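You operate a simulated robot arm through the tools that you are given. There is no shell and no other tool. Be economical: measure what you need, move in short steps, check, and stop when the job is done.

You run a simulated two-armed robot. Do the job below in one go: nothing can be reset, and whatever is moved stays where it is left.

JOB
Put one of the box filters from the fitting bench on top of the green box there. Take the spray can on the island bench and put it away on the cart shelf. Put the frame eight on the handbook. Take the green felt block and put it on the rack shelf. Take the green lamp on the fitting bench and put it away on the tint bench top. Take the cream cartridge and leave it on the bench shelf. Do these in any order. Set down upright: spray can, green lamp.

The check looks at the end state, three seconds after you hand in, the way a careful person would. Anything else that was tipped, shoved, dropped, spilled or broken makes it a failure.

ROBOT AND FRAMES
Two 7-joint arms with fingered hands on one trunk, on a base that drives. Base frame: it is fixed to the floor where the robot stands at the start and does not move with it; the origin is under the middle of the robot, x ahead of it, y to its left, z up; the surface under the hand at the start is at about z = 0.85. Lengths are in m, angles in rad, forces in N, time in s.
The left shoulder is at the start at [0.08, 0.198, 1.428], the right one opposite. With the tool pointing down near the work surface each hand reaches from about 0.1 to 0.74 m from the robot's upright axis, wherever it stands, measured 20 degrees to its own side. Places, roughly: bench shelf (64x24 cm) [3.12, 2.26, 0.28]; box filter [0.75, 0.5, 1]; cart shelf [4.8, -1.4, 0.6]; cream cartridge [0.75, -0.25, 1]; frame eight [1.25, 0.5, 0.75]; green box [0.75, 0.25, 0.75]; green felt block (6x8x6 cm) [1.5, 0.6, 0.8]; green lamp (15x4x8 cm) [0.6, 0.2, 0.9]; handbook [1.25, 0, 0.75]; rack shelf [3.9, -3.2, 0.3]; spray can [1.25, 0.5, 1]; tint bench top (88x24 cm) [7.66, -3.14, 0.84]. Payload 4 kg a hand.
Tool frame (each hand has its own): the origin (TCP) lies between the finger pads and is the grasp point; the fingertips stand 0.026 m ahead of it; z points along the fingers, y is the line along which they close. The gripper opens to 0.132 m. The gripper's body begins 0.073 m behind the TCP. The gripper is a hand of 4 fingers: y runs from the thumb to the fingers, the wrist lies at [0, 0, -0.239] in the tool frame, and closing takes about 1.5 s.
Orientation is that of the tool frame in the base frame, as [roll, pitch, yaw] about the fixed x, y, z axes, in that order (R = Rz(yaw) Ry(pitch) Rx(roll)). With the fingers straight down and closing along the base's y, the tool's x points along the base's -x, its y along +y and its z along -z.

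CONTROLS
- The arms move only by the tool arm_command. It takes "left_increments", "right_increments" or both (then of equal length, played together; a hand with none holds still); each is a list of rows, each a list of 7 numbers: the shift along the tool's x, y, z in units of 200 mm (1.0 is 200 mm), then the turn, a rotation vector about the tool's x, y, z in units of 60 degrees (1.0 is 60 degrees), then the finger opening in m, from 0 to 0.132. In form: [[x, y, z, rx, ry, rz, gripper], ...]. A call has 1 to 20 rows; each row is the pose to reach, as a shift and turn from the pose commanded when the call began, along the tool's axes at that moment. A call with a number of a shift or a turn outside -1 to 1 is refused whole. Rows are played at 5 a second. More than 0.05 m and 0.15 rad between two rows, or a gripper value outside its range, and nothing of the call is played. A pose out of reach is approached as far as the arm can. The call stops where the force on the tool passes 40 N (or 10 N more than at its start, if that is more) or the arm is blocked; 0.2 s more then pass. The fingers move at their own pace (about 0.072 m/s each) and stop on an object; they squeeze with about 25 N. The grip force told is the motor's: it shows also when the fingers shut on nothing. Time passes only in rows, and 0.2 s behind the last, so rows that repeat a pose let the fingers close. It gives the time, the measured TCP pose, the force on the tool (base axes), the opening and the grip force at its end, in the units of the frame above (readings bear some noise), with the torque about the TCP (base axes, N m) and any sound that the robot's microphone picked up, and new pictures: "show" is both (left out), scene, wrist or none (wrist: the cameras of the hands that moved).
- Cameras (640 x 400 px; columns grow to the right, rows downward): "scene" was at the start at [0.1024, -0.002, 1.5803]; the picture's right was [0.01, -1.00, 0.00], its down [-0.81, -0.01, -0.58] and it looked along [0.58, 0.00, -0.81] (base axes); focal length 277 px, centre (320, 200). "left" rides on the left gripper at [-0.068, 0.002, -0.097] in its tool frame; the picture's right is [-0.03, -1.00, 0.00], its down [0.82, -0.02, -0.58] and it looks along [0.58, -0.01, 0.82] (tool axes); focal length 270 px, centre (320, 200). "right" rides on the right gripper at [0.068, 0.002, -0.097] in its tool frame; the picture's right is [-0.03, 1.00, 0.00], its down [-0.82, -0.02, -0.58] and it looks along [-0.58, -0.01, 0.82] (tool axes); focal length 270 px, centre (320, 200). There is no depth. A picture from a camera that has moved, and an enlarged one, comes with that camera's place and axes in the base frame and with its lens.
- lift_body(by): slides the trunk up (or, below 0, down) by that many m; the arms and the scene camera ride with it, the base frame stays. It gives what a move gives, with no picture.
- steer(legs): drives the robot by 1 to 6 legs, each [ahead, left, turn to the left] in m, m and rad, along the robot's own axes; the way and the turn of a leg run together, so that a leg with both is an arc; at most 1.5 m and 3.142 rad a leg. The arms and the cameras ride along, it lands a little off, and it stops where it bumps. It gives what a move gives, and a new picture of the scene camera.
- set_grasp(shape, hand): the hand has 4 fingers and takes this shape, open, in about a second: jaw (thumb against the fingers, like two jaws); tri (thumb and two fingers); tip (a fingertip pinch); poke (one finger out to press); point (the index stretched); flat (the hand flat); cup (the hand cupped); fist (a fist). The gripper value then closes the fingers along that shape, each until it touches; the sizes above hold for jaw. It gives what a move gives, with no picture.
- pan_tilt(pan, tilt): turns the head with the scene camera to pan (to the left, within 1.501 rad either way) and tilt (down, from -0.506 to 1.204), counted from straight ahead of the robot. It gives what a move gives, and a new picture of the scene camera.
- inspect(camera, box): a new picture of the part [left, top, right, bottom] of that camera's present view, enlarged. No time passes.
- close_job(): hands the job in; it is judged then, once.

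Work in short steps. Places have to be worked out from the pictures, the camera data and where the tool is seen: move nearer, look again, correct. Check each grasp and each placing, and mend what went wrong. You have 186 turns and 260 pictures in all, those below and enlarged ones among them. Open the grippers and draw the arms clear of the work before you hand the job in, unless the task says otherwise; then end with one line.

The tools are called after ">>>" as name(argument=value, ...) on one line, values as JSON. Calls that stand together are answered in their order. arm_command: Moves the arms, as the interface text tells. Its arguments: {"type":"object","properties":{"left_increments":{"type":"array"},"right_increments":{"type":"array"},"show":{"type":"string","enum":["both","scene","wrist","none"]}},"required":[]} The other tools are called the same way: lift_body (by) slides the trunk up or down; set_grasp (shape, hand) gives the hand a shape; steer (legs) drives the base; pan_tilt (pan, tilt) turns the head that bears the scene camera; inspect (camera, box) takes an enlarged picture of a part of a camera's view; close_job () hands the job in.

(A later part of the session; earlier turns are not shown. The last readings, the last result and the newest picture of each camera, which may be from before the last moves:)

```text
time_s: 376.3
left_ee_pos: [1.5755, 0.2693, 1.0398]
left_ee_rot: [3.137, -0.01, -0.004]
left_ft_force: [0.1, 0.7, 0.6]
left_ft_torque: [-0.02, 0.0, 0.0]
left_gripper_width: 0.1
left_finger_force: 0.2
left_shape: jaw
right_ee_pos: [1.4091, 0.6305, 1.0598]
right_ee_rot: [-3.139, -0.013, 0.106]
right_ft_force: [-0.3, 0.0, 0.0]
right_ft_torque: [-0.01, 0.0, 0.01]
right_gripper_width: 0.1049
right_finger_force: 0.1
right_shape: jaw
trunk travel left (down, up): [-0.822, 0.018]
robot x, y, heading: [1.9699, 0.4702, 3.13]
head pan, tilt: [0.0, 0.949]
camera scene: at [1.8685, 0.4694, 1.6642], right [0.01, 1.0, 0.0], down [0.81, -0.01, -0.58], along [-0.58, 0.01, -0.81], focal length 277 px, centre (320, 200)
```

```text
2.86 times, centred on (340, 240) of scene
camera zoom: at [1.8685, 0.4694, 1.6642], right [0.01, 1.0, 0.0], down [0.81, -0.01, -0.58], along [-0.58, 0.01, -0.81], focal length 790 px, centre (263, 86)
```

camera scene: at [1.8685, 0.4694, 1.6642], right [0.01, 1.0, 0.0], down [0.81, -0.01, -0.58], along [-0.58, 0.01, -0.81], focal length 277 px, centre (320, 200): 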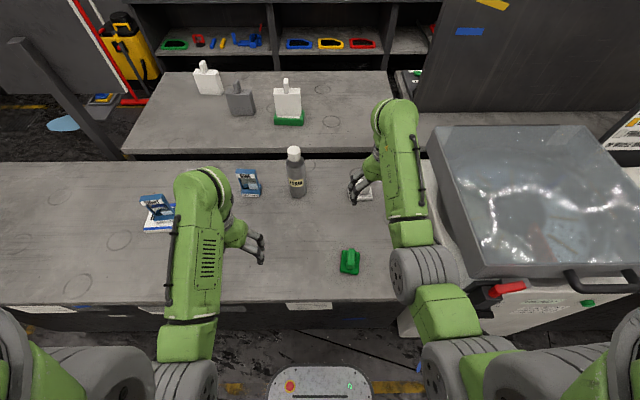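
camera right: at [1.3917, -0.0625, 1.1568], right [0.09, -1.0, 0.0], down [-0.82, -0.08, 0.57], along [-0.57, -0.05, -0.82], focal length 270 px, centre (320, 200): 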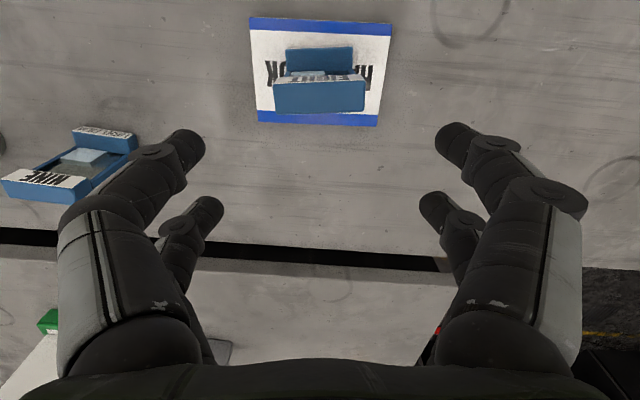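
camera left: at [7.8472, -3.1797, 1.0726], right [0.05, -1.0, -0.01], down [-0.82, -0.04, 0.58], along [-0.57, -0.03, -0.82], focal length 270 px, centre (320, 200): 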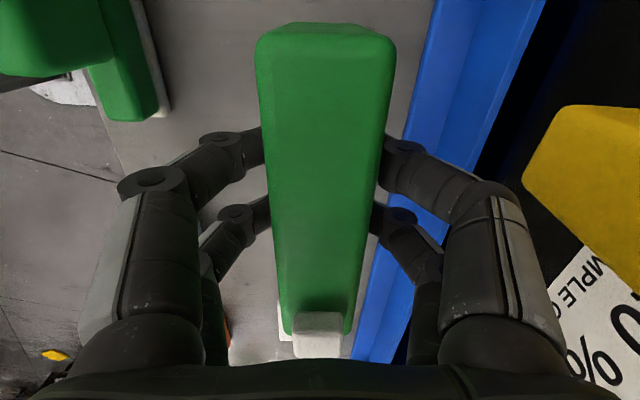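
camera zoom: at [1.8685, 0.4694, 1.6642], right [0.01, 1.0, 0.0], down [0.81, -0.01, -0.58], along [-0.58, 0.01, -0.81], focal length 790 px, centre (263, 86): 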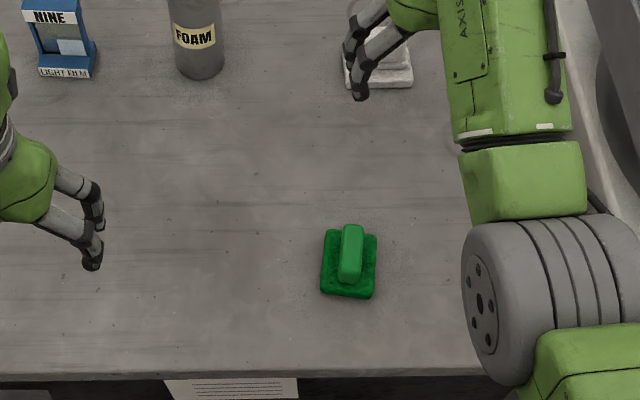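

Felt block: centre (1.507,0.572), base 8×6 cm, yaw≈−0.12. I bring the right hand back over the edge and pitch it 45° to take it from front-above.

>>> arm_command(right_increments=[[0.2, 0.08, 0, 0, 0, 0.05, 0.105], [0.4, 0.16, 0, 0, 0, 0.1, 0.105], [0.6, 0.25, 0, 0, 0, 0.16, 0.105], [0.8, 0.35, 0, 0, 0, 0.216, 0.105], [0.9, 0.39, 0, 0, 0, 0.216, 0.105]], show="none")

>>> arm_command(right_increments=[[0, 0, 0, 0, -0.14, 0, 0.105], [0, 0, 0, 0, -0.28, 0, 0.105], [0, 0, 0, 0, -0.42, 0, 0.105], [0, 0, 0, 0, -0.56, 0, 0.105], [0, 0, 0, 0, -0.7, 0, 0.105], [0, 0, 0, 0, -0.75, 0, 0.105]], show="wrist")

```text
time_s: 377.5
left_ee_pos: [1.5763, 0.2679, 1.0393]
left_ee_rot: [3.136, -0.011, -0.006]
left_ft_force: [1.0, -0.6, 0.4]
left_ft_torque: [-0.01, 0.04, -0.01]
left_gripper_width: 0.0999
left_finger_force: 0.1
left_shape: jaw
right_ee_pos: [1.5969, 0.5727, 1.0621]
right_ee_rot: [-3.14, -0.01, -0.12]
right_ft_force: [-0.1, -0.4, -0.1]
right_ft_torque: [-0.01, 0.03, 0.01]
right_gripper_width: 0.1044
right_finger_force: 0.1
right_shape: jaw
trunk travel left (down, up): [-0.822, 0.018]
robot x, y, heading: [1.9714, 0.4713, 3.131]
head pan, tilt: [0.0, 0.949]
```

```text
time_s: 378.9
left_ee_pos: [1.5762, 0.27, 1.0401]
left_ee_rot: [3.135, -0.011, -0.004]
left_ft_force: [-0.1, 0.1, 0.4]
left_ft_torque: [0.02, -0.02, 0.04]
left_gripper_width: 0.0999
left_finger_force: 0.0
left_shape: jaw
right_ee_pos: [1.5972, 0.5721, 1.0599]
right_ee_rot: [-3.137, 0.778, -0.117]
right_ft_force: [-0.9, 0.4, -0.1]
right_ft_torque: [-0.02, -0.04, -0.01]
right_gripper_width: 0.1046
right_finger_force: 0.2
right_shape: jaw
trunk travel left (down, up): [-0.822, 0.018]
robot x, y, heading: [1.9733, 0.4743, 3.13]
head pan, tilt: [0.0, 0.949]
camera right: at [1.7136, 0.5556, 1.0822], right [-0.14, -0.99, 0.01], down [-0.17, 0.04, 0.98], along [-0.98, 0.13, -0.18], focal length 270 px, centre (320, 200)
```

right: 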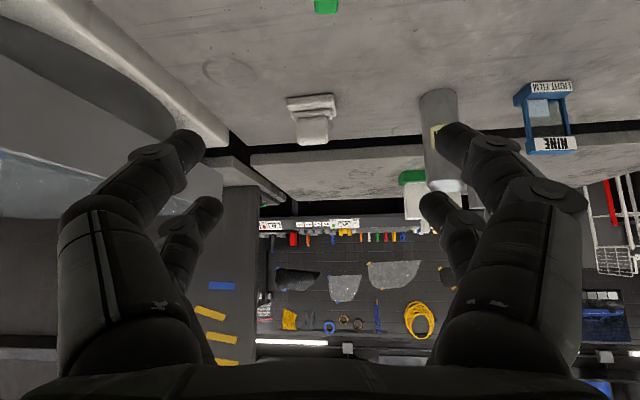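

Move down-back then in along the 45° direction to the block.

>>> arm_command(right_increments=[[0.2, 0.02, 0, 0, 0, 0, 0.105], [0.45, 0.05, 0.0, 0, 0, 0, 0.105], [0.45, 0.05, 0.24, 0, 0, 0, 0.105], [0.45, 0.05, 0.48, 0, 0, 0, 0.105], [0.45, 0.05, 0.7, 0, 0, 0, 0.105], [0.45, 0.05, 0.85, 0, 0, 0, 0.105]], show="wrist")

>>> inspect(camera="scene", box=[280, 190, 440, 310])

```text
refused: row 2 steps farther than a row can; nothing moved
```

```text
3.33 times, centred on (360, 250) of scene
camera zoom: at [1.8687, 0.4696, 1.6642], right [0.01, 1.0, 0.0], down [0.81, -0.01, -0.58], along [-0.58, 0.01, -0.81], focal length 922 px, centre (187, 33)
```

zoom: 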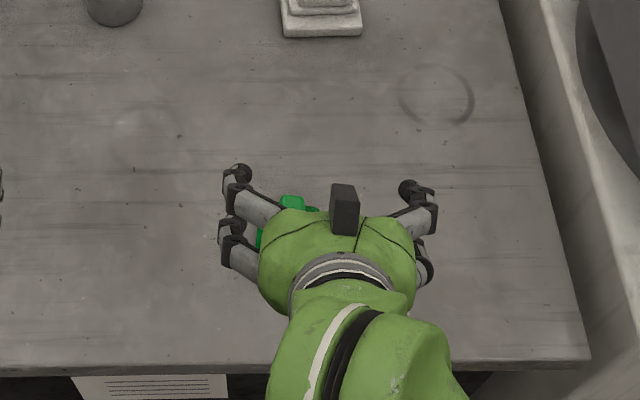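

>>> arm_command(right_increments=[[0.2, 0.02, 0, 0, 0, 0, 0.105], [0.4, 0.05, 0.0, 0, 0, 0, 0.105], [0.45, 0.05, 0.2, 0, 0, 0, 0.105], [0.45, 0.05, 0.42, 0, 0, 0, 0.105], [0.45, 0.05, 0.62, 0, 0, 0, 0.105], [0.45, 0.05, 0.8, 0, 0, 0, 0.105]], show="wrist")

>>> inspect(camera="scene", box=[280, 190, 440, 310])

```text
time_s: 380.3
left_ee_pos: [1.5753, 0.2703, 1.0392]
left_ee_rot: [3.138, -0.013, -0.004]
left_ft_force: [0.2, 0.0, 0.2]
left_ft_torque: [0.0, 0.0, -0.01]
left_gripper_width: 0.0999
left_finger_force: 0.0
left_shape: jaw
right_ee_pos: [1.548, 0.5675, 0.8841]
right_ee_rot: [-3.137, 0.774, -0.118]
right_ft_force: [-0.3, -0.4, -0.2]
right_ft_torque: [-0.03, 0.01, -0.05]
right_gripper_width: 0.1046
right_finger_force: 0.1
right_shape: jaw
trunk travel left (down, up): [-0.822, 0.018]
robot x, y, heading: [1.9678, 0.4675, 3.128]
head pan, tilt: [0.0, 0.949]
camera right: at [1.6641, 0.5516, 0.9057], right [-0.14, -0.99, 0.01], down [-0.18, 0.04, 0.98], along [-0.97, 0.13, -0.18], focal length 270 px, centre (320, 200)
```

right: 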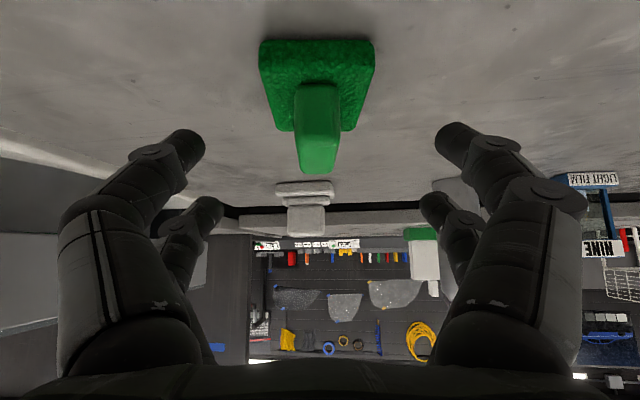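

```text
3.33 times, centred on (360, 250) of scene
camera zoom: at [1.8672, 0.4691, 1.6641], right [0.01, 1.0, 0.0], down [0.81, -0.01, -0.58], along [-0.58, 0.01, -0.81], focal length 922 px, centre (187, 33)
```

zoom: 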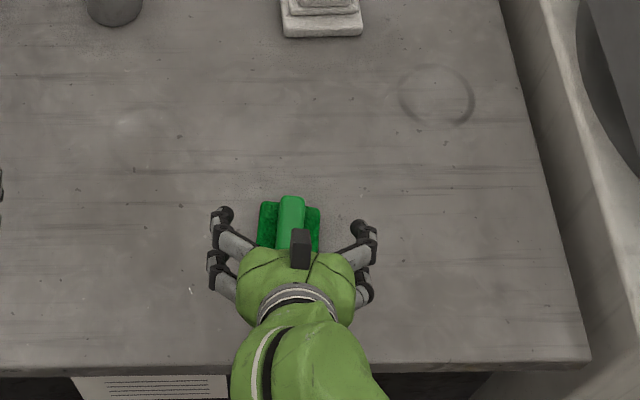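

Well centred. Advance the last 5 cm and close.

>>> arm_command(right_increments=[[0, 0, 0.12, 0, 0, 0, 0.105], [0, 0, 0.22, 0, 0, 0, 0.105], [0, 0, 0.26, 0, 0, 0, 0.08], [0, 0, 0.26, 0, 0, 0, 0.03], [0, 0, 0.26, 0, 0, 0, 0], [0, 0, 0.26, 0, 0, 0, 0], [0, 0, 0.26, 0, 0, 0, 0], [0, 0, 0.26, 0, 0, 0, 0]], show="wrist")

>>> inspect(camera="scene", box=[280, 190, 440, 310])

```text
time_s: 382.1
left_ee_pos: [1.5756, 0.2698, 1.0406]
left_ee_rot: [3.137, -0.01, -0.004]
left_ft_force: [-0.6, 0.2, -0.4]
left_ft_torque: [0.02, 0.01, -0.02]
left_gripper_width: 0.0998
left_finger_force: 0.2
left_shape: jaw
right_ee_pos: [1.5117, 0.5724, 0.8461]
right_ee_rot: [-3.136, 0.774, -0.115]
right_ft_force: [0.0, -0.7, 0.5]
right_ft_torque: [0.01, -0.06, 0.0]
right_gripper_width: 0.0413
right_finger_force: 24.7
right_shape: jaw
trunk travel left (down, up): [-0.822, 0.018]
robot x, y, heading: [1.9722, 0.4716, 3.134]
head pan, tilt: [0.0, 0.949]
camera right: at [1.6291, 0.5562, 0.8677], right [-0.14, -0.99, 0.01], down [-0.18, 0.04, 0.98], along [-0.97, 0.13, -0.18], focal length 270 px, centre (320, 200)
```

right: 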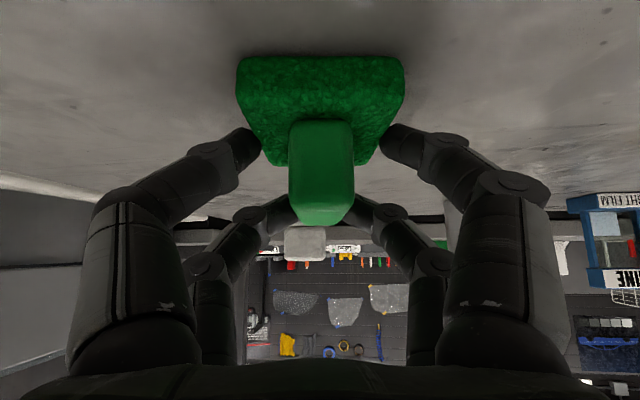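

```text
3.33 times, centred on (360, 250) of scene
camera zoom: at [1.8685, 0.4692, 1.6642], right [0.01, 1.0, 0.0], down [0.81, -0.01, -0.58], along [-0.58, 0.01, -0.81], focal length 922 px, centre (187, 33)
```

zoom: 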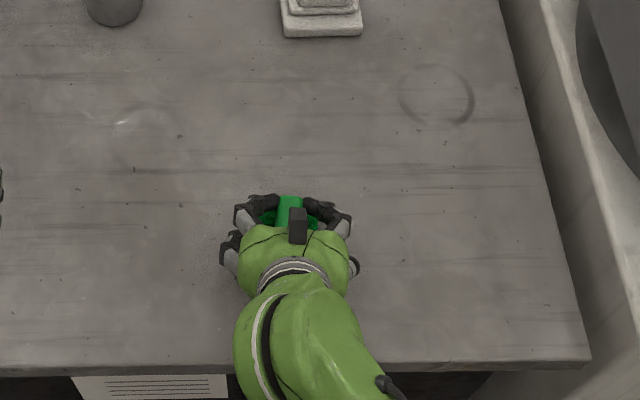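

Gripped on base and ridge. Lift vertically 0.15.

>>> arm_command(right_increments=[[-0.08, 0, -0.08, 0, 0, 0, 0], [-0.22, 0, -0.22, 0, 0, 0, 0], [-0.38, 0, -0.38, 0, 0, 0, 0], [-0.527, 0, -0.534, 0, 0, 0, 0], [-0.527, 0, -0.534, 0, 0, 0, 0]], show="wrist")

```text
time_s: 383.3
left_ee_pos: [1.576, 0.2701, 1.0402]
left_ee_rot: [3.137, -0.01, -0.004]
left_ft_force: [0.6, -0.7, 0.2]
left_ft_torque: [-0.03, 0.0, 0.02]
left_gripper_width: 0.0999
left_finger_force: 0.2
left_shape: jaw
right_ee_pos: [1.5129, 0.5737, 0.9975]
right_ee_rot: [-3.137, 0.775, -0.115]
right_ft_force: [0.0, -1.4, -1.8]
right_ft_torque: [0.0, 0.01, -0.02]
right_gripper_width: 0.0409
right_finger_force: 24.9
right_shape: jaw
trunk travel left (down, up): [-0.822, 0.018]
robot x, y, heading: [1.9701, 0.4712, 3.13]
head pan, tilt: [0.0, 0.949]
camera right: at [1.6289, 0.5562, 1.0193], right [-0.14, -0.99, 0.01], down [-0.18, 0.04, 0.98], along [-0.97, 0.13, -0.18], focal length 270 px, centre (320, 200)
```

right: 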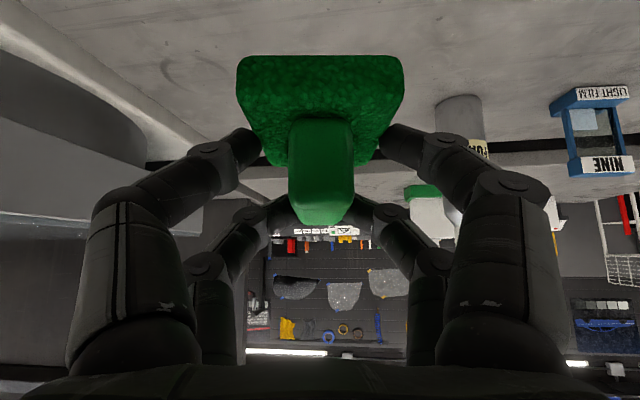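

Felt block held. Now pitch the left hand level in front of the can.

>>> arm_command(left_increments=[[-0.07, -0.09, 0, 0, -0.14, 0, 0.11], [-0.14, -0.18, 0, 0, -0.28, 0, 0.11], [-0.21, -0.27, 0, 0, -0.42, 0, 0.11], [-0.28, -0.36, 0, 0, -0.56, 0, 0.11], [-0.35, -0.45, 0, 0, -0.7, 0, 0.11], [-0.42, -0.54, 0, 0, -0.84, 0, 0.11], [-0.5, -0.62, 0, 0, -0.96, 0, 0.11]], show="none")

>>> arm_command(left_increments=[[0, 0, 0, 0, -0.14, 0, 0.11], [0, 0, 0, 0, -0.28, 0, 0.11], [0, 0, 0, 0, -0.42, 0, 0.11], [0, 0, 0, 0, -0.54, 0, 0.11]], show="both")

```text
time_s: 384.9
left_ee_pos: [1.4753, 0.3941, 1.0379]
left_ee_rot: [3.134, 0.997, -0.012]
left_ft_force: [0.4, -0.1, -0.1]
left_ft_torque: [0.02, 0.0, -0.01]
left_gripper_width: 0.1097
left_finger_force: 0.0
left_shape: jaw
right_ee_pos: [1.5111, 0.5721, 0.9975]
right_ee_rot: [-3.137, 0.776, -0.114]
right_ft_force: [1.3, 0.5, -1.2]
right_ft_torque: [0.01, -0.03, -0.01]
right_gripper_width: 0.0411
right_finger_force: 25.0
right_shape: jaw
trunk travel left (down, up): [-0.822, 0.018]
robot x, y, heading: [1.972, 0.47, 3.127]
head pan, tilt: [0.0, 0.949]
```

```text
time_s: 385.9
left_ee_pos: [1.4761, 0.3945, 1.0376]
left_ee_rot: [2.644, 1.561, -0.506]
left_ft_force: [0.4, -0.7, 0.9]
left_ft_torque: [0.04, 0.05, 0.02]
left_gripper_width: 0.1096
left_finger_force: 0.1
left_shape: jaw
right_ee_pos: [1.5124, 0.5732, 0.998]
right_ee_rot: [-3.136, 0.775, -0.115]
right_ft_force: [-0.2, 0.3, -1.3]
right_ft_torque: [0.0, 0.0, 0.04]
right_gripper_width: 0.0409
right_finger_force: 25.3
right_shape: jaw
trunk travel left (down, up): [-0.822, 0.018]
robot x, y, heading: [1.9754, 0.4689, 3.133]
head pan, tilt: [0.0, 0.949]
camera scene: at [1.8682, 0.4694, 1.6642], right [0.01, 1.0, 0.0], down [0.81, -0.01, -0.58], along [-0.58, 0.01, -0.81], focal length 277 px, centre (320, 200)
camera left: at [1.5716, 0.3918, 1.1061], right [0.01, 1.0, 0.02], down [0.59, 0.01, -0.81], along [-0.81, 0.02, -0.59], focal length 270 px, centre (320, 200)
```

scene: 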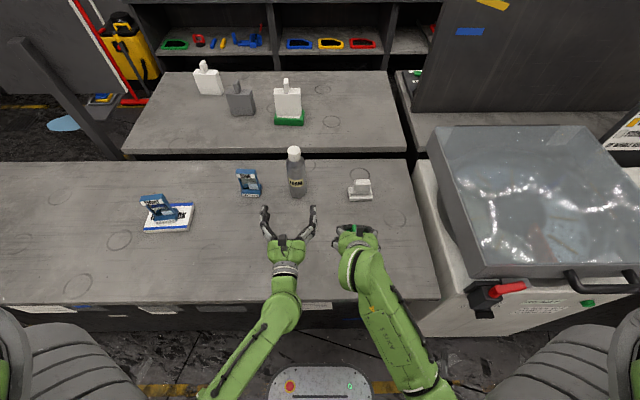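
left: 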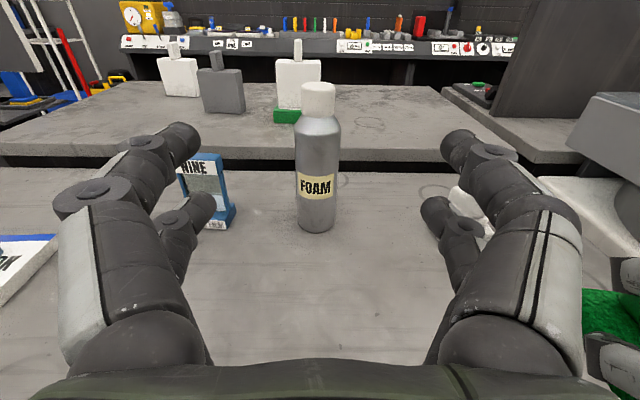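

Level and looking at the can. Lower the trunk 0.1, then move forward.

>>> lift_body(by=-0.1)

>>> arm_command(left_increments=[[0.08, 0.02, 0.2, 0, 0, 0, 0.11], [0.15, 0.02, 0.4, 0, 0, 0, 0.11], [0.15, 0.02, 0.6, 0, 0, 0, 0.11], [0.15, 0.02, 0.8, 0, 0, 0, 0.11], [0.15, 0.02, 0.9, 0, 0, 0, 0.11]], show="both")

```text
time_s: 387.2
left_ee_pos: [1.4764, 0.3934, 0.9369]
left_ee_rot: [2.692, 1.558, -0.455]
left_ft_force: [1.2, -0.3, 0.3]
left_ft_torque: [-0.04, -0.01, -0.02]
left_gripper_width: 0.11
left_finger_force: 0.2
left_shape: jaw
right_ee_pos: [1.5116, 0.5722, 0.8973]
right_ee_rot: [-3.137, 0.776, -0.116]
right_ft_force: [-0.5, 0.5, -0.8]
right_ft_torque: [0.01, -0.02, 0.01]
right_gripper_width: 0.0413
right_finger_force: 24.9
right_shape: jaw
trunk travel left (down, up): [-0.722, 0.118]
robot x, y, heading: [1.9727, 0.4668, 3.128]
head pan, tilt: [0.0, 0.949]
```

```text
time_s: 388.4
left_ee_pos: [1.2954, 0.393, 0.9039]
left_ee_rot: [2.742, 1.558, -0.407]
left_ft_force: [-0.4, 0.4, -0.8]
left_ft_torque: [0.02, -0.01, 0.01]
left_gripper_width: 0.1099
left_finger_force: 0.1
left_shape: jaw
right_ee_pos: [1.5118, 0.5723, 0.8977]
right_ee_rot: [-3.136, 0.773, -0.115]
right_ft_force: [0.2, -0.3, -1.5]
right_ft_torque: [0.02, 0.0, 0.0]
right_gripper_width: 0.0412
right_finger_force: 25.3
right_shape: jaw
trunk travel left (down, up): [-0.722, 0.118]
robot x, y, heading: [1.9722, 0.4693, 3.129]
head pan, tilt: [0.0, 0.949]
camera scene: at [1.8675, 0.4695, 1.5641], right [0.01, 1.0, 0.0], down [0.81, -0.01, -0.58], along [-0.58, 0.01, -0.81], focal length 277 px, centre (320, 200)
camera left: at [1.3907, 0.3897, 0.9727], right [0.0, 1.0, 0.02], down [0.59, 0.01, -0.81], along [-0.81, 0.02, -0.59], focal length 270 px, centre (320, 200)
```

scene: 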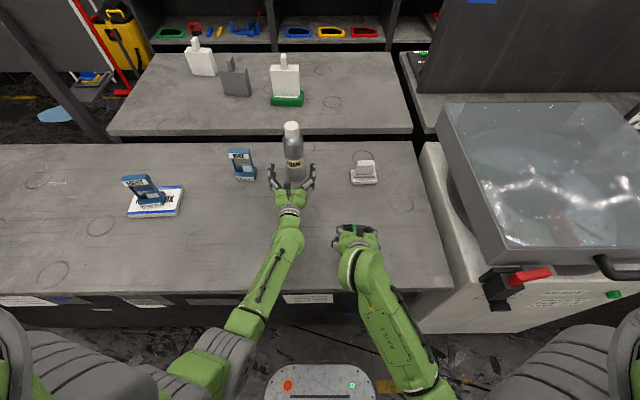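
left: 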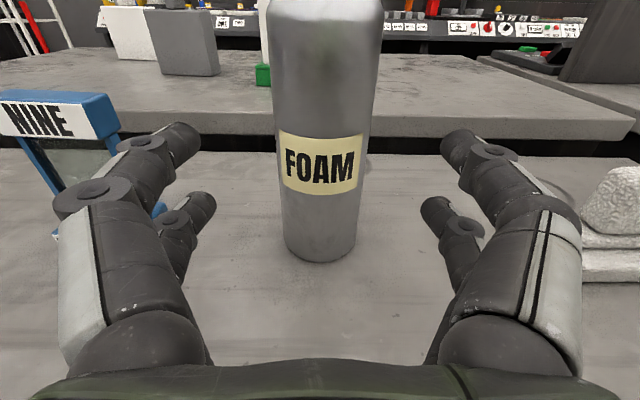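

Advance 9 cm around the can and close.

>>> arm_command(left_increments=[[0, 0, 0.2, 0, 0, 0, 0.11], [0, 0, 0.36, 0, 0, 0, 0.11], [0, 0, 0.44, 0, 0, 0, 0.11], [0, 0, 0.44, 0, 0, 0, 0.05], [0, 0, 0.44, 0, 0, 0, 0], [0, 0, 0.44, 0, 0, 0, 0], [0, 0, 0.44, 0, 0, 0, 0], [0, 0, 0.44, 0, 0, 0, 0]], show="wrist")

```text
time_s: 390.2
left_ee_pos: [1.2087, 0.3936, 0.9057]
left_ee_rot: [2.722, 1.561, -0.426]
left_ft_force: [0.6, -0.6, 1.2]
left_ft_torque: [0.08, -0.15, -0.03]
left_gripper_width: 0.0249
left_finger_force: 24.9
left_shape: jaw
right_ee_pos: [1.5116, 0.5729, 0.8976]
right_ee_rot: [-3.135, 0.776, -0.116]
right_ft_force: [-0.7, 0.3, -0.9]
right_ft_torque: [0.0, 0.02, -0.02]
right_gripper_width: 0.041
right_finger_force: 25.1
right_shape: jaw
trunk travel left (down, up): [-0.722, 0.118]
robot x, y, heading: [1.9687, 0.4743, 3.13]
head pan, tilt: [0.0, 0.949]
camera left: at [1.3042, 0.3904, 0.9742], right [0.0, 1.0, 0.02], down [0.59, 0.01, -0.81], along [-0.81, 0.02, -0.59], focal length 270 px, centre (320, 200)
```

left: 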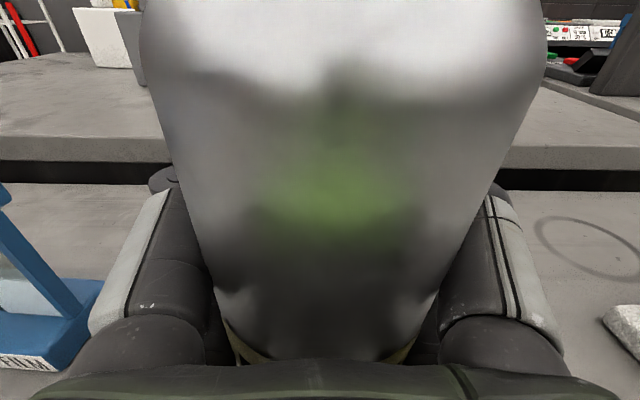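

Can gripped. Raise the trunk and back off from the island.

>>> lift_body(by=0.11)

>>> steer(legs=[[-0.25, 0, 0]])

```text
time_s: 391.6
left_ee_pos: [1.2082, 0.3931, 1.0138]
left_ee_rot: [2.72, 1.558, -0.427]
left_ft_force: [0.4, -0.2, -3.1]
left_ft_torque: [0.0, 0.12, -0.01]
left_gripper_width: 0.0249
left_finger_force: 25.5
left_shape: jaw
right_ee_pos: [1.5108, 0.5725, 1.0074]
right_ee_rot: [-3.137, 0.776, -0.116]
right_ft_force: [1.0, 0.0, -1.0]
right_ft_torque: [-0.02, 0.01, -0.02]
right_gripper_width: 0.0413
right_finger_force: 25.1
right_shape: jaw
trunk travel left (down, up): [-0.832, 0.008]
robot x, y, heading: [1.9746, 0.4685, 3.126]
head pan, tilt: [0.0, 0.949]
```

```text
time_s: 393.5
left_ee_pos: [1.4584, 0.3925, 1.0124]
left_ee_rot: [2.815, 1.556, -0.337]
left_ft_force: [0.3, -0.2, -3.9]
left_ft_torque: [0.03, 0.14, 0.02]
left_gripper_width: 0.025
left_finger_force: 25.1
left_shape: jaw
right_ee_pos: [1.7629, 0.5711, 1.0051]
right_ee_rot: [-3.136, 0.773, -0.12]
right_ft_force: [-1.0, 0.4, -0.3]
right_ft_torque: [0.01, 0.0, 0.02]
right_gripper_width: 0.0411
right_finger_force: 24.9
right_shape: jaw
trunk travel left (down, up): [-0.832, 0.008]
robot x, y, heading: [2.2249, 0.4664, 3.127]
head pan, tilt: [0.0, 0.949]
camera scene: at [2.116, 0.4662, 1.6737], right [0.02, 1.0, 0.0], down [0.82, -0.01, -0.58], along [-0.58, 0.01, -0.82], focal length 277 px, centre (320, 200)
```

scene: 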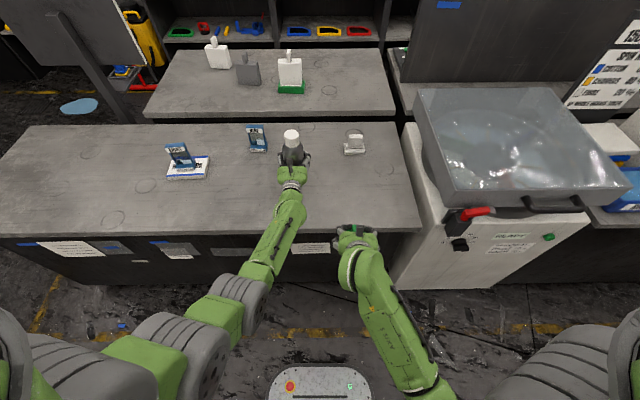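

Retract the left hand (it is near full stretch) before driving.

>>> arm_command(left_increments=[[-0.05, 0, -0.2, 0, 0, 0, 0], [-0.1, 0, -0.4, 0, 0, 0, 0], [-0.15, 0, -0.6, 0, 0, 0, 0], [-0.25, 0, -0.8, 0, 0, 0, 0], [-0.35, 0, -1.0, 0, 0, 0, 0]], show="none")

>>> steer(legs=[[0, 0.8, 0], [0, 0, 1.0]])

>>> pan_tilt(pan=0.45, tilt=0.4)

```text
time_s: 394.7
left_ee_pos: [1.6634, 0.3926, 1.0888]
left_ee_rot: [2.771, 1.558, -0.383]
left_ft_force: [-0.8, 0.5, -3.7]
left_ft_torque: [0.0, 0.13, 0.02]
left_gripper_width: 0.0251
left_finger_force: 25.0
left_shape: jaw
right_ee_pos: [1.767, 0.5705, 1.0087]
right_ee_rot: [-3.136, 0.776, -0.121]
right_ft_force: [0.5, 0.0, -1.0]
right_ft_torque: [0.01, -0.02, -0.03]
right_gripper_width: 0.041
right_finger_force: 25.3
right_shape: jaw
trunk travel left (down, up): [-0.832, 0.008]
robot x, y, heading: [2.2253, 0.467, 3.127]
head pan, tilt: [0.0, 0.949]
```

```text
time_s: 401.4
left_ee_pos: [1.977, -0.8383, 1.0881]
left_ee_rot: [2.706, 1.558, 0.56]
left_ft_force: [0.3, -0.2, -3.8]
left_ft_torque: [-0.11, 0.07, 0.02]
left_gripper_width: 0.0249
left_finger_force: 25.3
left_shape: jaw
right_ee_pos: [1.8822, -0.6538, 1.0081]
right_ee_rot: [-3.138, 0.774, 0.885]
right_ft_force: [0.1, -0.6, -0.9]
right_ft_torque: [0.0, 0.01, -0.01]
right_gripper_width: 0.0411
right_finger_force: 24.8
right_shape: jaw
trunk travel left (down, up): [-0.832, 0.008]
robot x, y, heading: [2.2169, -0.3216, -2.154]
head pan, tilt: [0.0, 0.949]
camera scene: at [2.1591, -0.4102, 1.6741], right [-0.84, 0.55, 0.0], down [0.45, 0.68, -0.58], along [-0.32, -0.49, -0.81], focal length 277 px, centre (320, 200)
```

scene: 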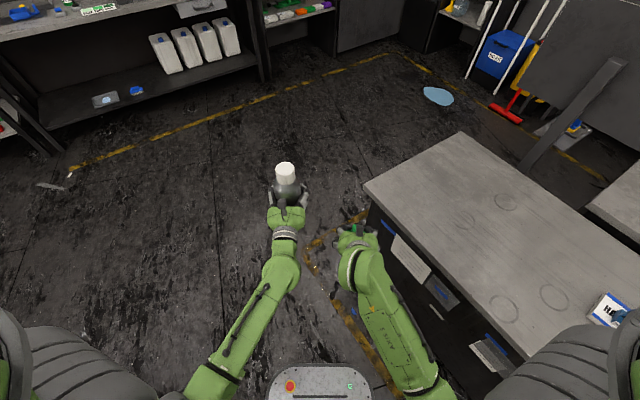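

```text
time_s: 402.4
left_ee_pos: [1.9762, -0.8388, 1.0878]
left_ee_rot: [2.733, 1.558, 0.587]
left_ft_force: [-1.3, -0.1, -3.2]
left_ft_torque: [-0.11, 0.11, -0.01]
left_gripper_width: 0.0248
left_finger_force: 24.2
left_shape: jaw
right_ee_pos: [1.8821, -0.6541, 1.0073]
right_ee_rot: [-3.138, 0.774, 0.885]
right_ft_force: [0.3, 0.3, 0.2]
right_ft_torque: [-0.01, 0.0, -0.03]
right_gripper_width: 0.041
right_finger_force: 24.9
right_shape: jaw
trunk travel left (down, up): [-0.832, 0.008]
robot x, y, heading: [2.2141, -0.3199, -2.156]
head pan, tilt: [0.45, 0.4]
camera scene: at [2.1872, -0.4415, 1.7207], right [-0.99, 0.13, 0.0], down [0.05, 0.39, -0.92], along [-0.12, -0.91, -0.39], focal length 277 px, centre (320, 200)
```

scene: 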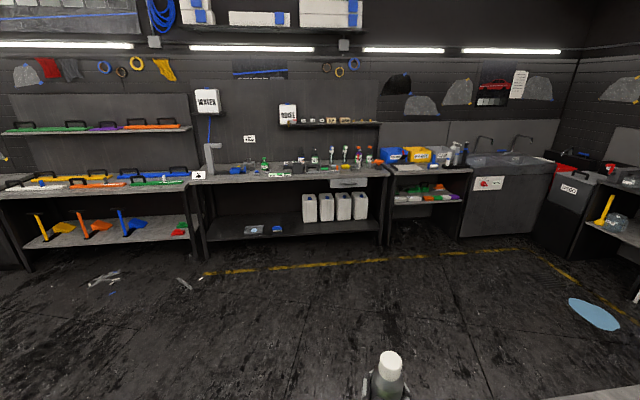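

The rack shelf is the lower shelf with the coloured squeegees near x≈3.9. Drive there facing -y.

>>> steer(legs=[[0, 0, 0.585], [1.3, 0, 0], [0.4, 0, 0], [0, 1.0, 0], [0, 0.68, 0]])

>>> pan_tilt(pan=0.0, tilt=0.6)

```text
time_s: 421.0
left_ee_pos: [4.0287, -2.5748, 1.0865]
left_ee_rot: [2.622, 1.558, 1.071]
left_ft_force: [0.2, 0.4, -3.9]
left_ft_torque: [-0.1, -0.02, -0.01]
left_gripper_width: 0.0251
left_finger_force: 24.8
left_shape: jaw
right_ee_pos: [3.8472, -2.4754, 1.0076]
right_ee_rot: [-3.136, 0.773, 1.479]
right_ft_force: [0.1, -0.1, -0.5]
right_ft_torque: [-0.02, 0.0, 0.01]
right_gripper_width: 0.0408
right_finger_force: 25.0
right_shape: jaw
trunk travel left (down, up): [-0.832, 0.008]
robot x, y, heading: [3.9361, -2.0125, -1.557]
head pan, tilt: [0.45, 0.4]
camera scene: at [3.9775, -2.1284, 1.7208], right [-0.89, -0.45, 0.0], down [-0.17, 0.35, -0.92], along [0.41, -0.82, -0.39], focal length 277 px, centre (320, 200)
```

scene: 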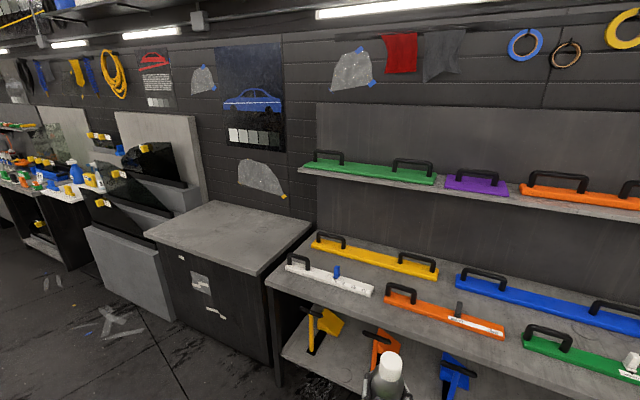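

```text
time_s: 421.9
left_ee_pos: [4.0316, -2.5742, 1.0888]
left_ee_rot: [2.778, 1.558, 1.227]
left_ft_force: [0.4, -0.5, -3.6]
left_ft_torque: [-0.14, -0.02, -0.02]
left_gripper_width: 0.0248
left_finger_force: 24.4
left_shape: jaw
right_ee_pos: [3.8485, -2.4754, 1.0073]
right_ee_rot: [-3.134, 0.775, 1.482]
right_ft_force: [-0.9, 0.6, -1.0]
right_ft_torque: [0.01, -0.02, -0.01]
right_gripper_width: 0.0406
right_finger_force: 25.0
right_shape: jaw
trunk travel left (down, up): [-0.832, 0.008]
robot x, y, heading: [3.9357, -2.0135, -1.559]
head pan, tilt: [0.0, 0.6]
camera scene: at [3.9406, -2.1338, 1.7026], right [-1.0, -0.01, 0.0], down [-0.01, 0.56, -0.83], along [0.01, -0.82, -0.56], focal length 277 px, centre (320, 200)
```

scene: 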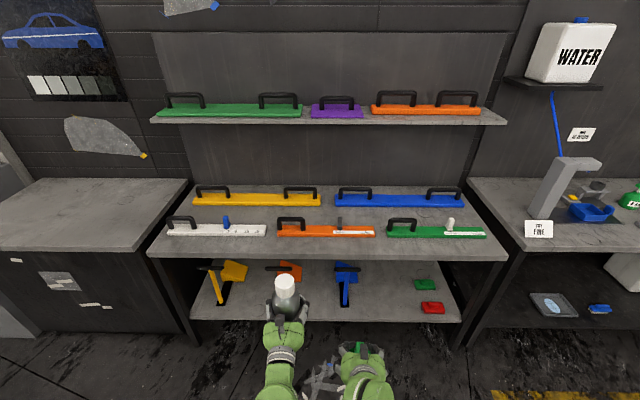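

Free spot on the lower shelf at about (3.53,-3.14), between the blue squeegee and the green/red blocks. Pull the left hand in, strafe right 0.25, and lower the trunk.

>>> arm_command(left_increments=[[-0.05, 0, -0.15, 0, 0, 0, 0], [-0.1, 0, -0.3, 0, 0, 0, 0], [-0.15, 0, -0.45, 0, 0, 0, 0], [-0.2, 0, -0.55, 0, 0, 0, 0]], show="none")

>>> steer(legs=[[0, -0.25, -0.012]])

>>> lift_body(by=-0.4)

>>> lift_body(by=-0.2)

>>> pan_tilt(pan=-0.1, tilt=0.5)

```text
time_s: 422.9
left_ee_pos: [4.0275, -2.4644, 1.1282]
left_ee_rot: [2.726, 1.559, 1.173]
left_ft_force: [0.6, -0.1, -3.4]
left_ft_torque: [-0.11, -0.01, -0.01]
left_gripper_width: 0.0248
left_finger_force: 25.2
left_shape: jaw
right_ee_pos: [3.8476, -2.4752, 1.007]
right_ee_rot: [-3.135, 0.776, 1.478]
right_ft_force: [-0.1, 1.0, -1.7]
right_ft_torque: [0.0, 0.01, 0.0]
right_gripper_width: 0.041
right_finger_force: 24.7
right_shape: jaw
trunk travel left (down, up): [-0.832, 0.008]
robot x, y, heading: [3.937, -2.0108, -1.556]
head pan, tilt: [0.0, 0.6]
```

```text
time_s: 424.7
left_ee_pos: [3.774, -2.4679, 1.1293]
left_ee_rot: [3.022, 1.559, 1.462]
left_ft_force: [-0.1, 0.1, -1.6]
left_ft_torque: [-0.1, 0.04, -0.05]
left_gripper_width: 0.025
left_finger_force: 25.1
left_shape: jaw
right_ee_pos: [3.5948, -2.4769, 1.0087]
right_ee_rot: [-3.131, 0.775, 1.473]
right_ft_force: [0.3, -0.4, -0.8]
right_ft_torque: [-0.02, 0.0, -0.02]
right_gripper_width: 0.0408
right_finger_force: 25.7
right_shape: jaw
trunk travel left (down, up): [-0.832, 0.008]
robot x, y, heading: [3.6887, -2.0104, -1.565]
head pan, tilt: [0.0, 0.6]
camera scene: at [3.6925, -2.1358, 1.7025], right [-1.0, 0.0, 0.0], down [-0.01, 0.57, -0.82], along [0.0, -0.82, -0.57], focal length 277 px, centre (320, 200)
```

scene: 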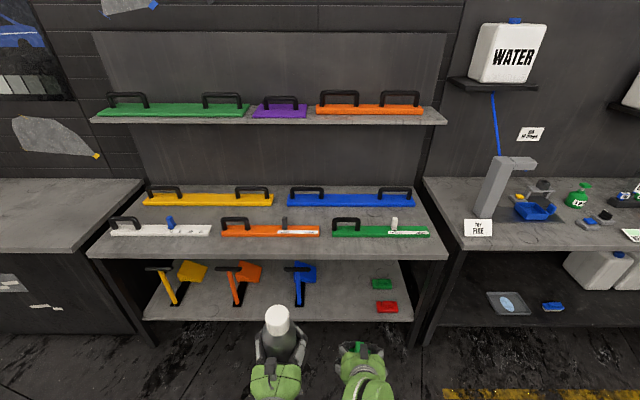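

```text
time_s: 428.5
left_ee_pos: [3.7701, -2.4667, 0.7291]
left_ee_rot: [2.723, 1.558, 1.16]
left_ft_force: [-0.4, -0.2, -4.4]
left_ft_torque: [-0.11, 0.03, 0.03]
left_gripper_width: 0.0249
left_finger_force: 25.1
left_shape: jaw
right_ee_pos: [3.591, -2.476, 0.6079]
right_ee_rot: [-3.137, 0.775, 1.469]
right_ft_force: [0.7, -0.2, -1.3]
right_ft_torque: [0.0, -0.01, -0.01]
right_gripper_width: 0.041
right_finger_force: 24.5
right_shape: jaw
trunk travel left (down, up): [-0.432, 0.408]
robot x, y, heading: [3.6892, -2.015, -1.572]
head pan, tilt: [0.0, 0.6]
```

```text
time_s: 430.7
left_ee_pos: [3.7718, -2.4681, 0.529]
left_ee_rot: [2.719, 1.558, 1.161]
left_ft_force: [-0.4, 1.4, -2.7]
left_ft_torque: [-0.08, -0.01, -0.01]
left_gripper_width: 0.0248
left_finger_force: 25.3
left_shape: jaw
right_ee_pos: [3.5913, -2.4762, 0.4082]
right_ee_rot: [-3.137, 0.775, 1.468]
right_ft_force: [-0.1, -0.2, -1.1]
right_ft_torque: [0.01, 0.0, -0.04]
right_gripper_width: 0.0409
right_finger_force: 26.0
right_shape: jaw
trunk travel left (down, up): [-0.232, 0.608]
robot x, y, heading: [3.6825, -2.0118, -1.571]
head pan, tilt: [0.0, 0.6]
```

```text
time_s: 431.4
left_ee_pos: [3.7697, -2.4673, 0.5295]
left_ee_rot: [2.721, 1.558, 1.161]
left_ft_force: [-0.2, 0.2, -4.3]
left_ft_torque: [-0.13, -0.01, -0.01]
left_gripper_width: 0.0247
left_finger_force: 25.6
left_shape: jaw
right_ee_pos: [3.5923, -2.4756, 0.4068]
right_ee_rot: [-3.136, 0.775, 1.47]
right_ft_force: [-0.4, -0.5, -1.9]
right_ft_torque: [0.01, 0.01, 0.02]
right_gripper_width: 0.0409
right_finger_force: 24.9
right_shape: jaw
trunk travel left (down, up): [-0.232, 0.608]
robot x, y, heading: [3.685, -2.0101, -1.568]
head pan, tilt: [-0.099, 0.499]
camera scene: at [3.6773, -2.1378, 1.1116], right [-1.0, 0.1, 0.0], down [0.05, 0.48, -0.88], along [-0.08, -0.87, -0.48], focal length 277 px, centre (320, 200)
```

scene: 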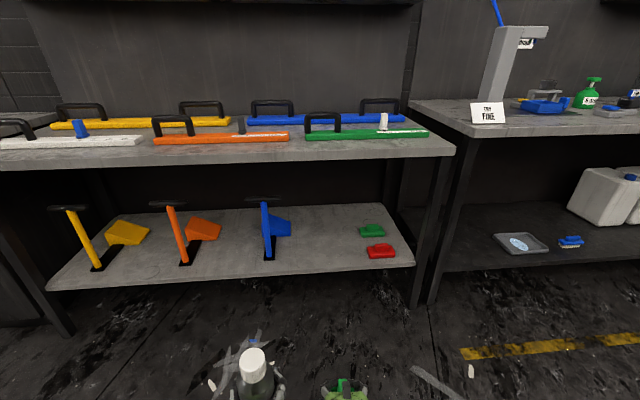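

Gap x 3.40–3.77 is clear. Drive ahead 0.47.

>>> steer(legs=[[0.47, 0.0, 0]])

>>> pan_tilt(pan=-0.1, tilt=0.85)

```text
time_s: 434.2
left_ee_pos: [3.7701, -2.9424, 0.5285]
left_ee_rot: [2.736, 1.558, 1.171]
left_ft_force: [0.2, -0.6, -3.1]
left_ft_torque: [-0.17, 0.01, 0.01]
left_gripper_width: 0.0248
left_finger_force: 24.4
left_shape: jaw
right_ee_pos: [3.5908, -2.9492, 0.4069]
right_ee_rot: [-3.137, 0.773, 1.465]
right_ft_force: [-0.4, -0.5, -1.1]
right_ft_torque: [-0.01, -0.01, 0.0]
right_gripper_width: 0.041
right_finger_force: 24.8
right_shape: jaw
trunk travel left (down, up): [-0.232, 0.608]
robot x, y, heading: [3.6857, -2.4929, -1.575]
head pan, tilt: [-0.099, 0.499]
camera scene: at [3.6775, -2.6128, 1.1116], right [-0.99, 0.1, 0.0], down [0.05, 0.48, -0.88], along [-0.09, -0.87, -0.48], focal length 277 px, centre (320, 200)
```

scene: 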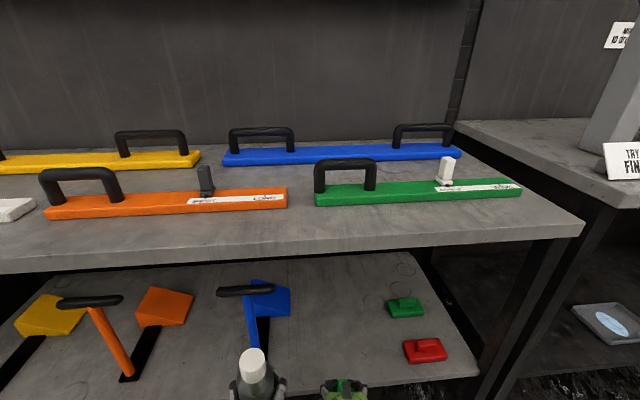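

```text
time_s: 435.0
left_ee_pos: [3.7694, -2.9426, 0.5296]
left_ee_rot: [2.721, 1.556, 1.159]
left_ft_force: [-0.1, 0.1, -3.2]
left_ft_torque: [-0.1, -0.01, -0.02]
left_gripper_width: 0.0248
left_finger_force: 24.5
left_shape: jaw
right_ee_pos: [3.5904, -2.9497, 0.408]
right_ee_rot: [-3.136, 0.775, 1.466]
right_ft_force: [0.3, 0.6, -0.4]
right_ft_torque: [0.02, 0.02, 0.01]
right_gripper_width: 0.041
right_finger_force: 24.9
right_shape: jaw
trunk travel left (down, up): [-0.232, 0.608]
robot x, y, heading: [3.686, -2.4875, -1.569]
head pan, tilt: [-0.099, 0.85]
camera scene: at [3.6788, -2.5995, 1.0817], right [-0.99, 0.1, 0.0], down [0.07, 0.75, -0.66], along [-0.07, -0.66, -0.75], focal length 277 px, centre (320, 200)
```

scene: 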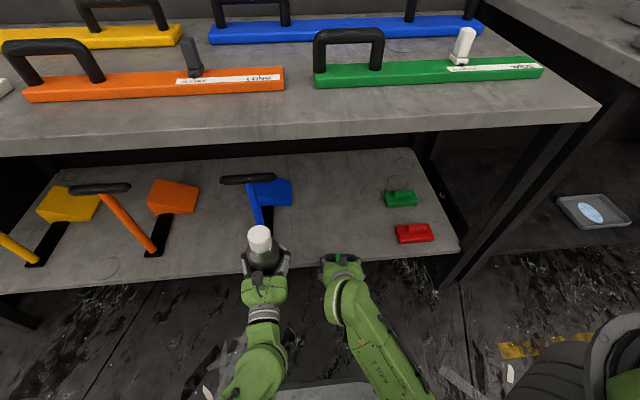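

Extend the right hand 0.165 forward over the shelf.

>>> arm_command(right_increments=[[-0.15, 0.01, 0.145, 0, 0, 0, 0], [-0.3, 0.02, 0.29, 0, 0, 0, 0], [-0.45, 0.03, 0.435, 0, 0, 0, 0], [-0.59, 0.036, 0.578, 0, 0, 0, 0], [-0.59, 0.036, 0.578, 0, 0, 0, 0]], show="both")

```text
time_s: 436.2
left_ee_pos: [3.7694, -2.943, 0.5277]
left_ee_rot: [2.717, 1.558, 1.153]
left_ft_force: [0.2, 0.8, -2.7]
left_ft_torque: [-0.13, -0.01, -0.01]
left_gripper_width: 0.0248
left_finger_force: 25.5
left_shape: jaw
right_ee_pos: [3.5788, -3.1135, 0.4071]
right_ee_rot: [-3.138, 0.776, 1.466]
right_ft_force: [0.6, -0.2, -0.3]
right_ft_torque: [-0.02, 0.03, 0.01]
right_gripper_width: 0.0407
right_finger_force: 25.0
right_shape: jaw
trunk travel left (down, up): [-0.232, 0.608]
robot x, y, heading: [3.6847, -2.4887, -1.57]
head pan, tilt: [-0.099, 0.85]
camera scene: at [3.6787, -2.5994, 1.0817], right [-0.99, 0.1, 0.0], down [0.07, 0.75, -0.66], along [-0.07, -0.66, -0.75], focal length 277 px, centre (320, 200)
camera right: at [3.5941, -2.9987, 0.4292], right [0.99, -0.13, 0.01], down [-0.04, -0.18, 0.98], along [-0.12, -0.98, -0.18], focal length 270 px, centre (320, 200)
```

scene: 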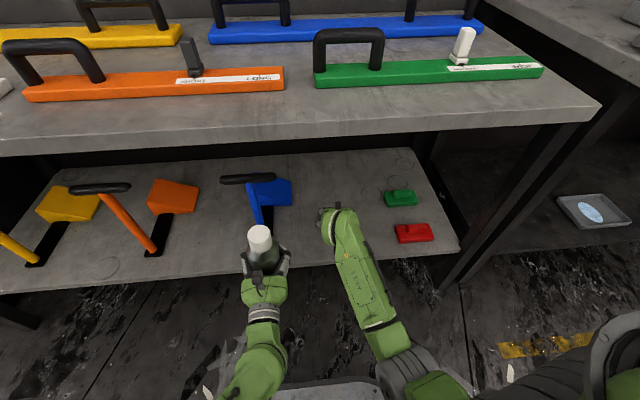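
right: 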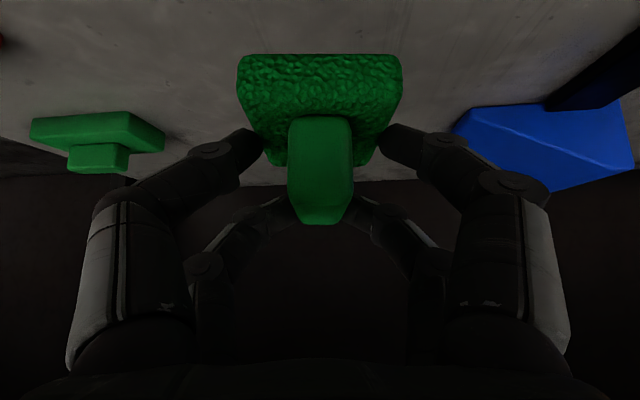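

Spot is clear on both sides. Lower the trunk 0.05 and then in small steps.

>>> lift_body(by=-0.05)

>>> lift_body(by=-0.008)

```text
time_s: 437.1
left_ee_pos: [3.7695, -2.9417, 0.4794]
left_ee_rot: [2.712, 1.56, 1.148]
left_ft_force: [-0.5, -0.3, -3.5]
left_ft_torque: [-0.12, -0.01, 0.02]
left_gripper_width: 0.025
left_finger_force: 25.1
left_shape: jaw
right_ee_pos: [3.5787, -3.113, 0.3568]
right_ee_rot: [-3.136, 0.777, 1.466]
right_ft_force: [0.4, 0.4, -0.5]
right_ft_torque: [0.02, 0.0, 0.01]
right_gripper_width: 0.0407
right_finger_force: 25.2
right_shape: jaw
trunk travel left (down, up): [-0.182, 0.658]
robot x, y, heading: [3.6896, -2.4893, -1.574]
head pan, tilt: [-0.099, 0.85]
```

```text
time_s: 437.7
left_ee_pos: [3.7685, -2.9438, 0.4712]
left_ee_rot: [2.715, 1.561, 1.147]
left_ft_force: [-0.1, -0.1, -3.5]
left_ft_torque: [-0.13, -0.03, 0.0]
left_gripper_width: 0.0248
left_finger_force: 25.3
left_shape: jaw
right_ee_pos: [3.5796, -3.1134, 0.3496]
right_ee_rot: [-3.137, 0.775, 1.468]
right_ft_force: [0.4, -0.1, -0.5]
right_ft_torque: [-0.03, 0.01, -0.01]
right_gripper_width: 0.0408
right_finger_force: 24.8
right_shape: jaw
trunk travel left (down, up): [-0.174, 0.666]
robot x, y, heading: [3.6866, -2.4919, -1.567]
head pan, tilt: [-0.099, 0.85]
```

No contact yet; continue down in small steps.

>>> lift_body(by=-0.007)

>>> lift_body(by=-0.005)

```text
time_s: 438.3
left_ee_pos: [3.7687, -2.9426, 0.464]
left_ee_rot: [2.715, 1.558, 1.152]
left_ft_force: [-0.1, 0.2, -3.5]
left_ft_torque: [-0.1, 0.01, 0.03]
left_gripper_width: 0.025
left_finger_force: 25.0
left_shape: jaw
right_ee_pos: [3.5786, -3.1127, 0.3432]
right_ee_rot: [-3.136, 0.774, 1.465]
right_ft_force: [0.2, -0.8, -0.7]
right_ft_torque: [0.03, 0.02, -0.03]
right_gripper_width: 0.0404
right_finger_force: 24.9
right_shape: jaw
trunk travel left (down, up): [-0.167, 0.673]
robot x, y, heading: [3.6859, -2.487, -1.569]
head pan, tilt: [-0.099, 0.85]
```

```text
time_s: 438.8
left_ee_pos: [3.7705, -2.9426, 0.4578]
left_ee_rot: [2.718, 1.558, 1.152]
left_ft_force: [-0.2, -0.5, -3.2]
left_ft_torque: [-0.1, -0.03, 0.01]
left_gripper_width: 0.0248
left_finger_force: 25.6
left_shape: jaw
right_ee_pos: [3.578, -3.1137, 0.3381]
right_ee_rot: [-3.137, 0.776, 1.466]
right_ft_force: [0.2, 1.3, -0.2]
right_ft_torque: [-0.01, 0.01, 0.0]
right_gripper_width: 0.0409
right_finger_force: 25.3
right_shape: jaw
trunk travel left (down, up): [-0.162, 0.678]
robot x, y, heading: [3.6871, -2.4875, -1.572]
head pan, tilt: [-0.099, 0.85]
```

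>>> lift_body(by=-0.006)

>>> lift_body(by=-0.005)

>>> inspect(camera="right", box=[160, 0, 480, 200])

```text
time_s: 439.4
left_ee_pos: [3.7698, -2.9421, 0.4528]
left_ee_rot: [2.709, 1.558, 1.148]
left_ft_force: [0.5, -0.6, -3.5]
left_ft_torque: [-0.09, 0.03, -0.01]
left_gripper_width: 0.025
left_finger_force: 25.0
left_shape: jaw
right_ee_pos: [3.579, -3.1145, 0.334]
right_ee_rot: [-3.136, 0.776, 1.466]
right_ft_force: [0.6, -0.5, 2.6]
right_ft_torque: [0.15, 0.13, 0.0]
right_gripper_width: 0.0405
right_finger_force: 25.4
right_shape: jaw
trunk travel left (down, up): [-0.156, 0.684]
robot x, y, heading: [3.687, -2.4889, -1.571]
head pan, tilt: [-0.099, 0.85]
```

```text
time_s: 439.9
left_ee_pos: [3.7692, -2.9411, 0.4495]
left_ee_rot: [2.684, 1.556, 1.118]
left_ft_force: [1.0, 0.9, -3.0]
left_ft_torque: [-0.14, -0.01, 0.02]
left_gripper_width: 0.025
left_finger_force: 24.9
left_shape: jaw
right_ee_pos: [3.5777, -3.114, 0.3317]
right_ee_rot: [-3.136, 0.783, 1.467]
right_ft_force: [0.0, -0.9, 15.7]
right_ft_torque: [0.2, 0.19, 0.03]
right_gripper_width: 0.0412
right_finger_force: 24.7
right_shape: jaw
trunk travel left (down, up): [-0.151, 0.689]
robot x, y, heading: [3.6873, -2.4868, -1.571]
head pan, tilt: [-0.099, 0.85]
```

```text
2.00 times, centred on (320, 100) of right
camera zoom: at [3.5944, -2.9992, 0.3514], right [0.99, -0.13, 0.01], down [-0.04, -0.17, 0.98], along [-0.12, -0.98, -0.17], focal length 541 px, centre (320, 400)
```

zoom: 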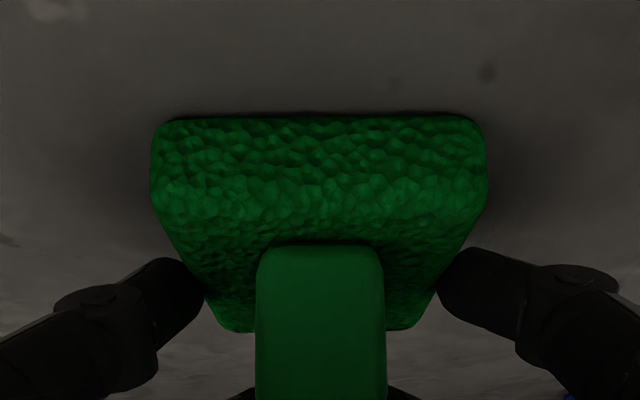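

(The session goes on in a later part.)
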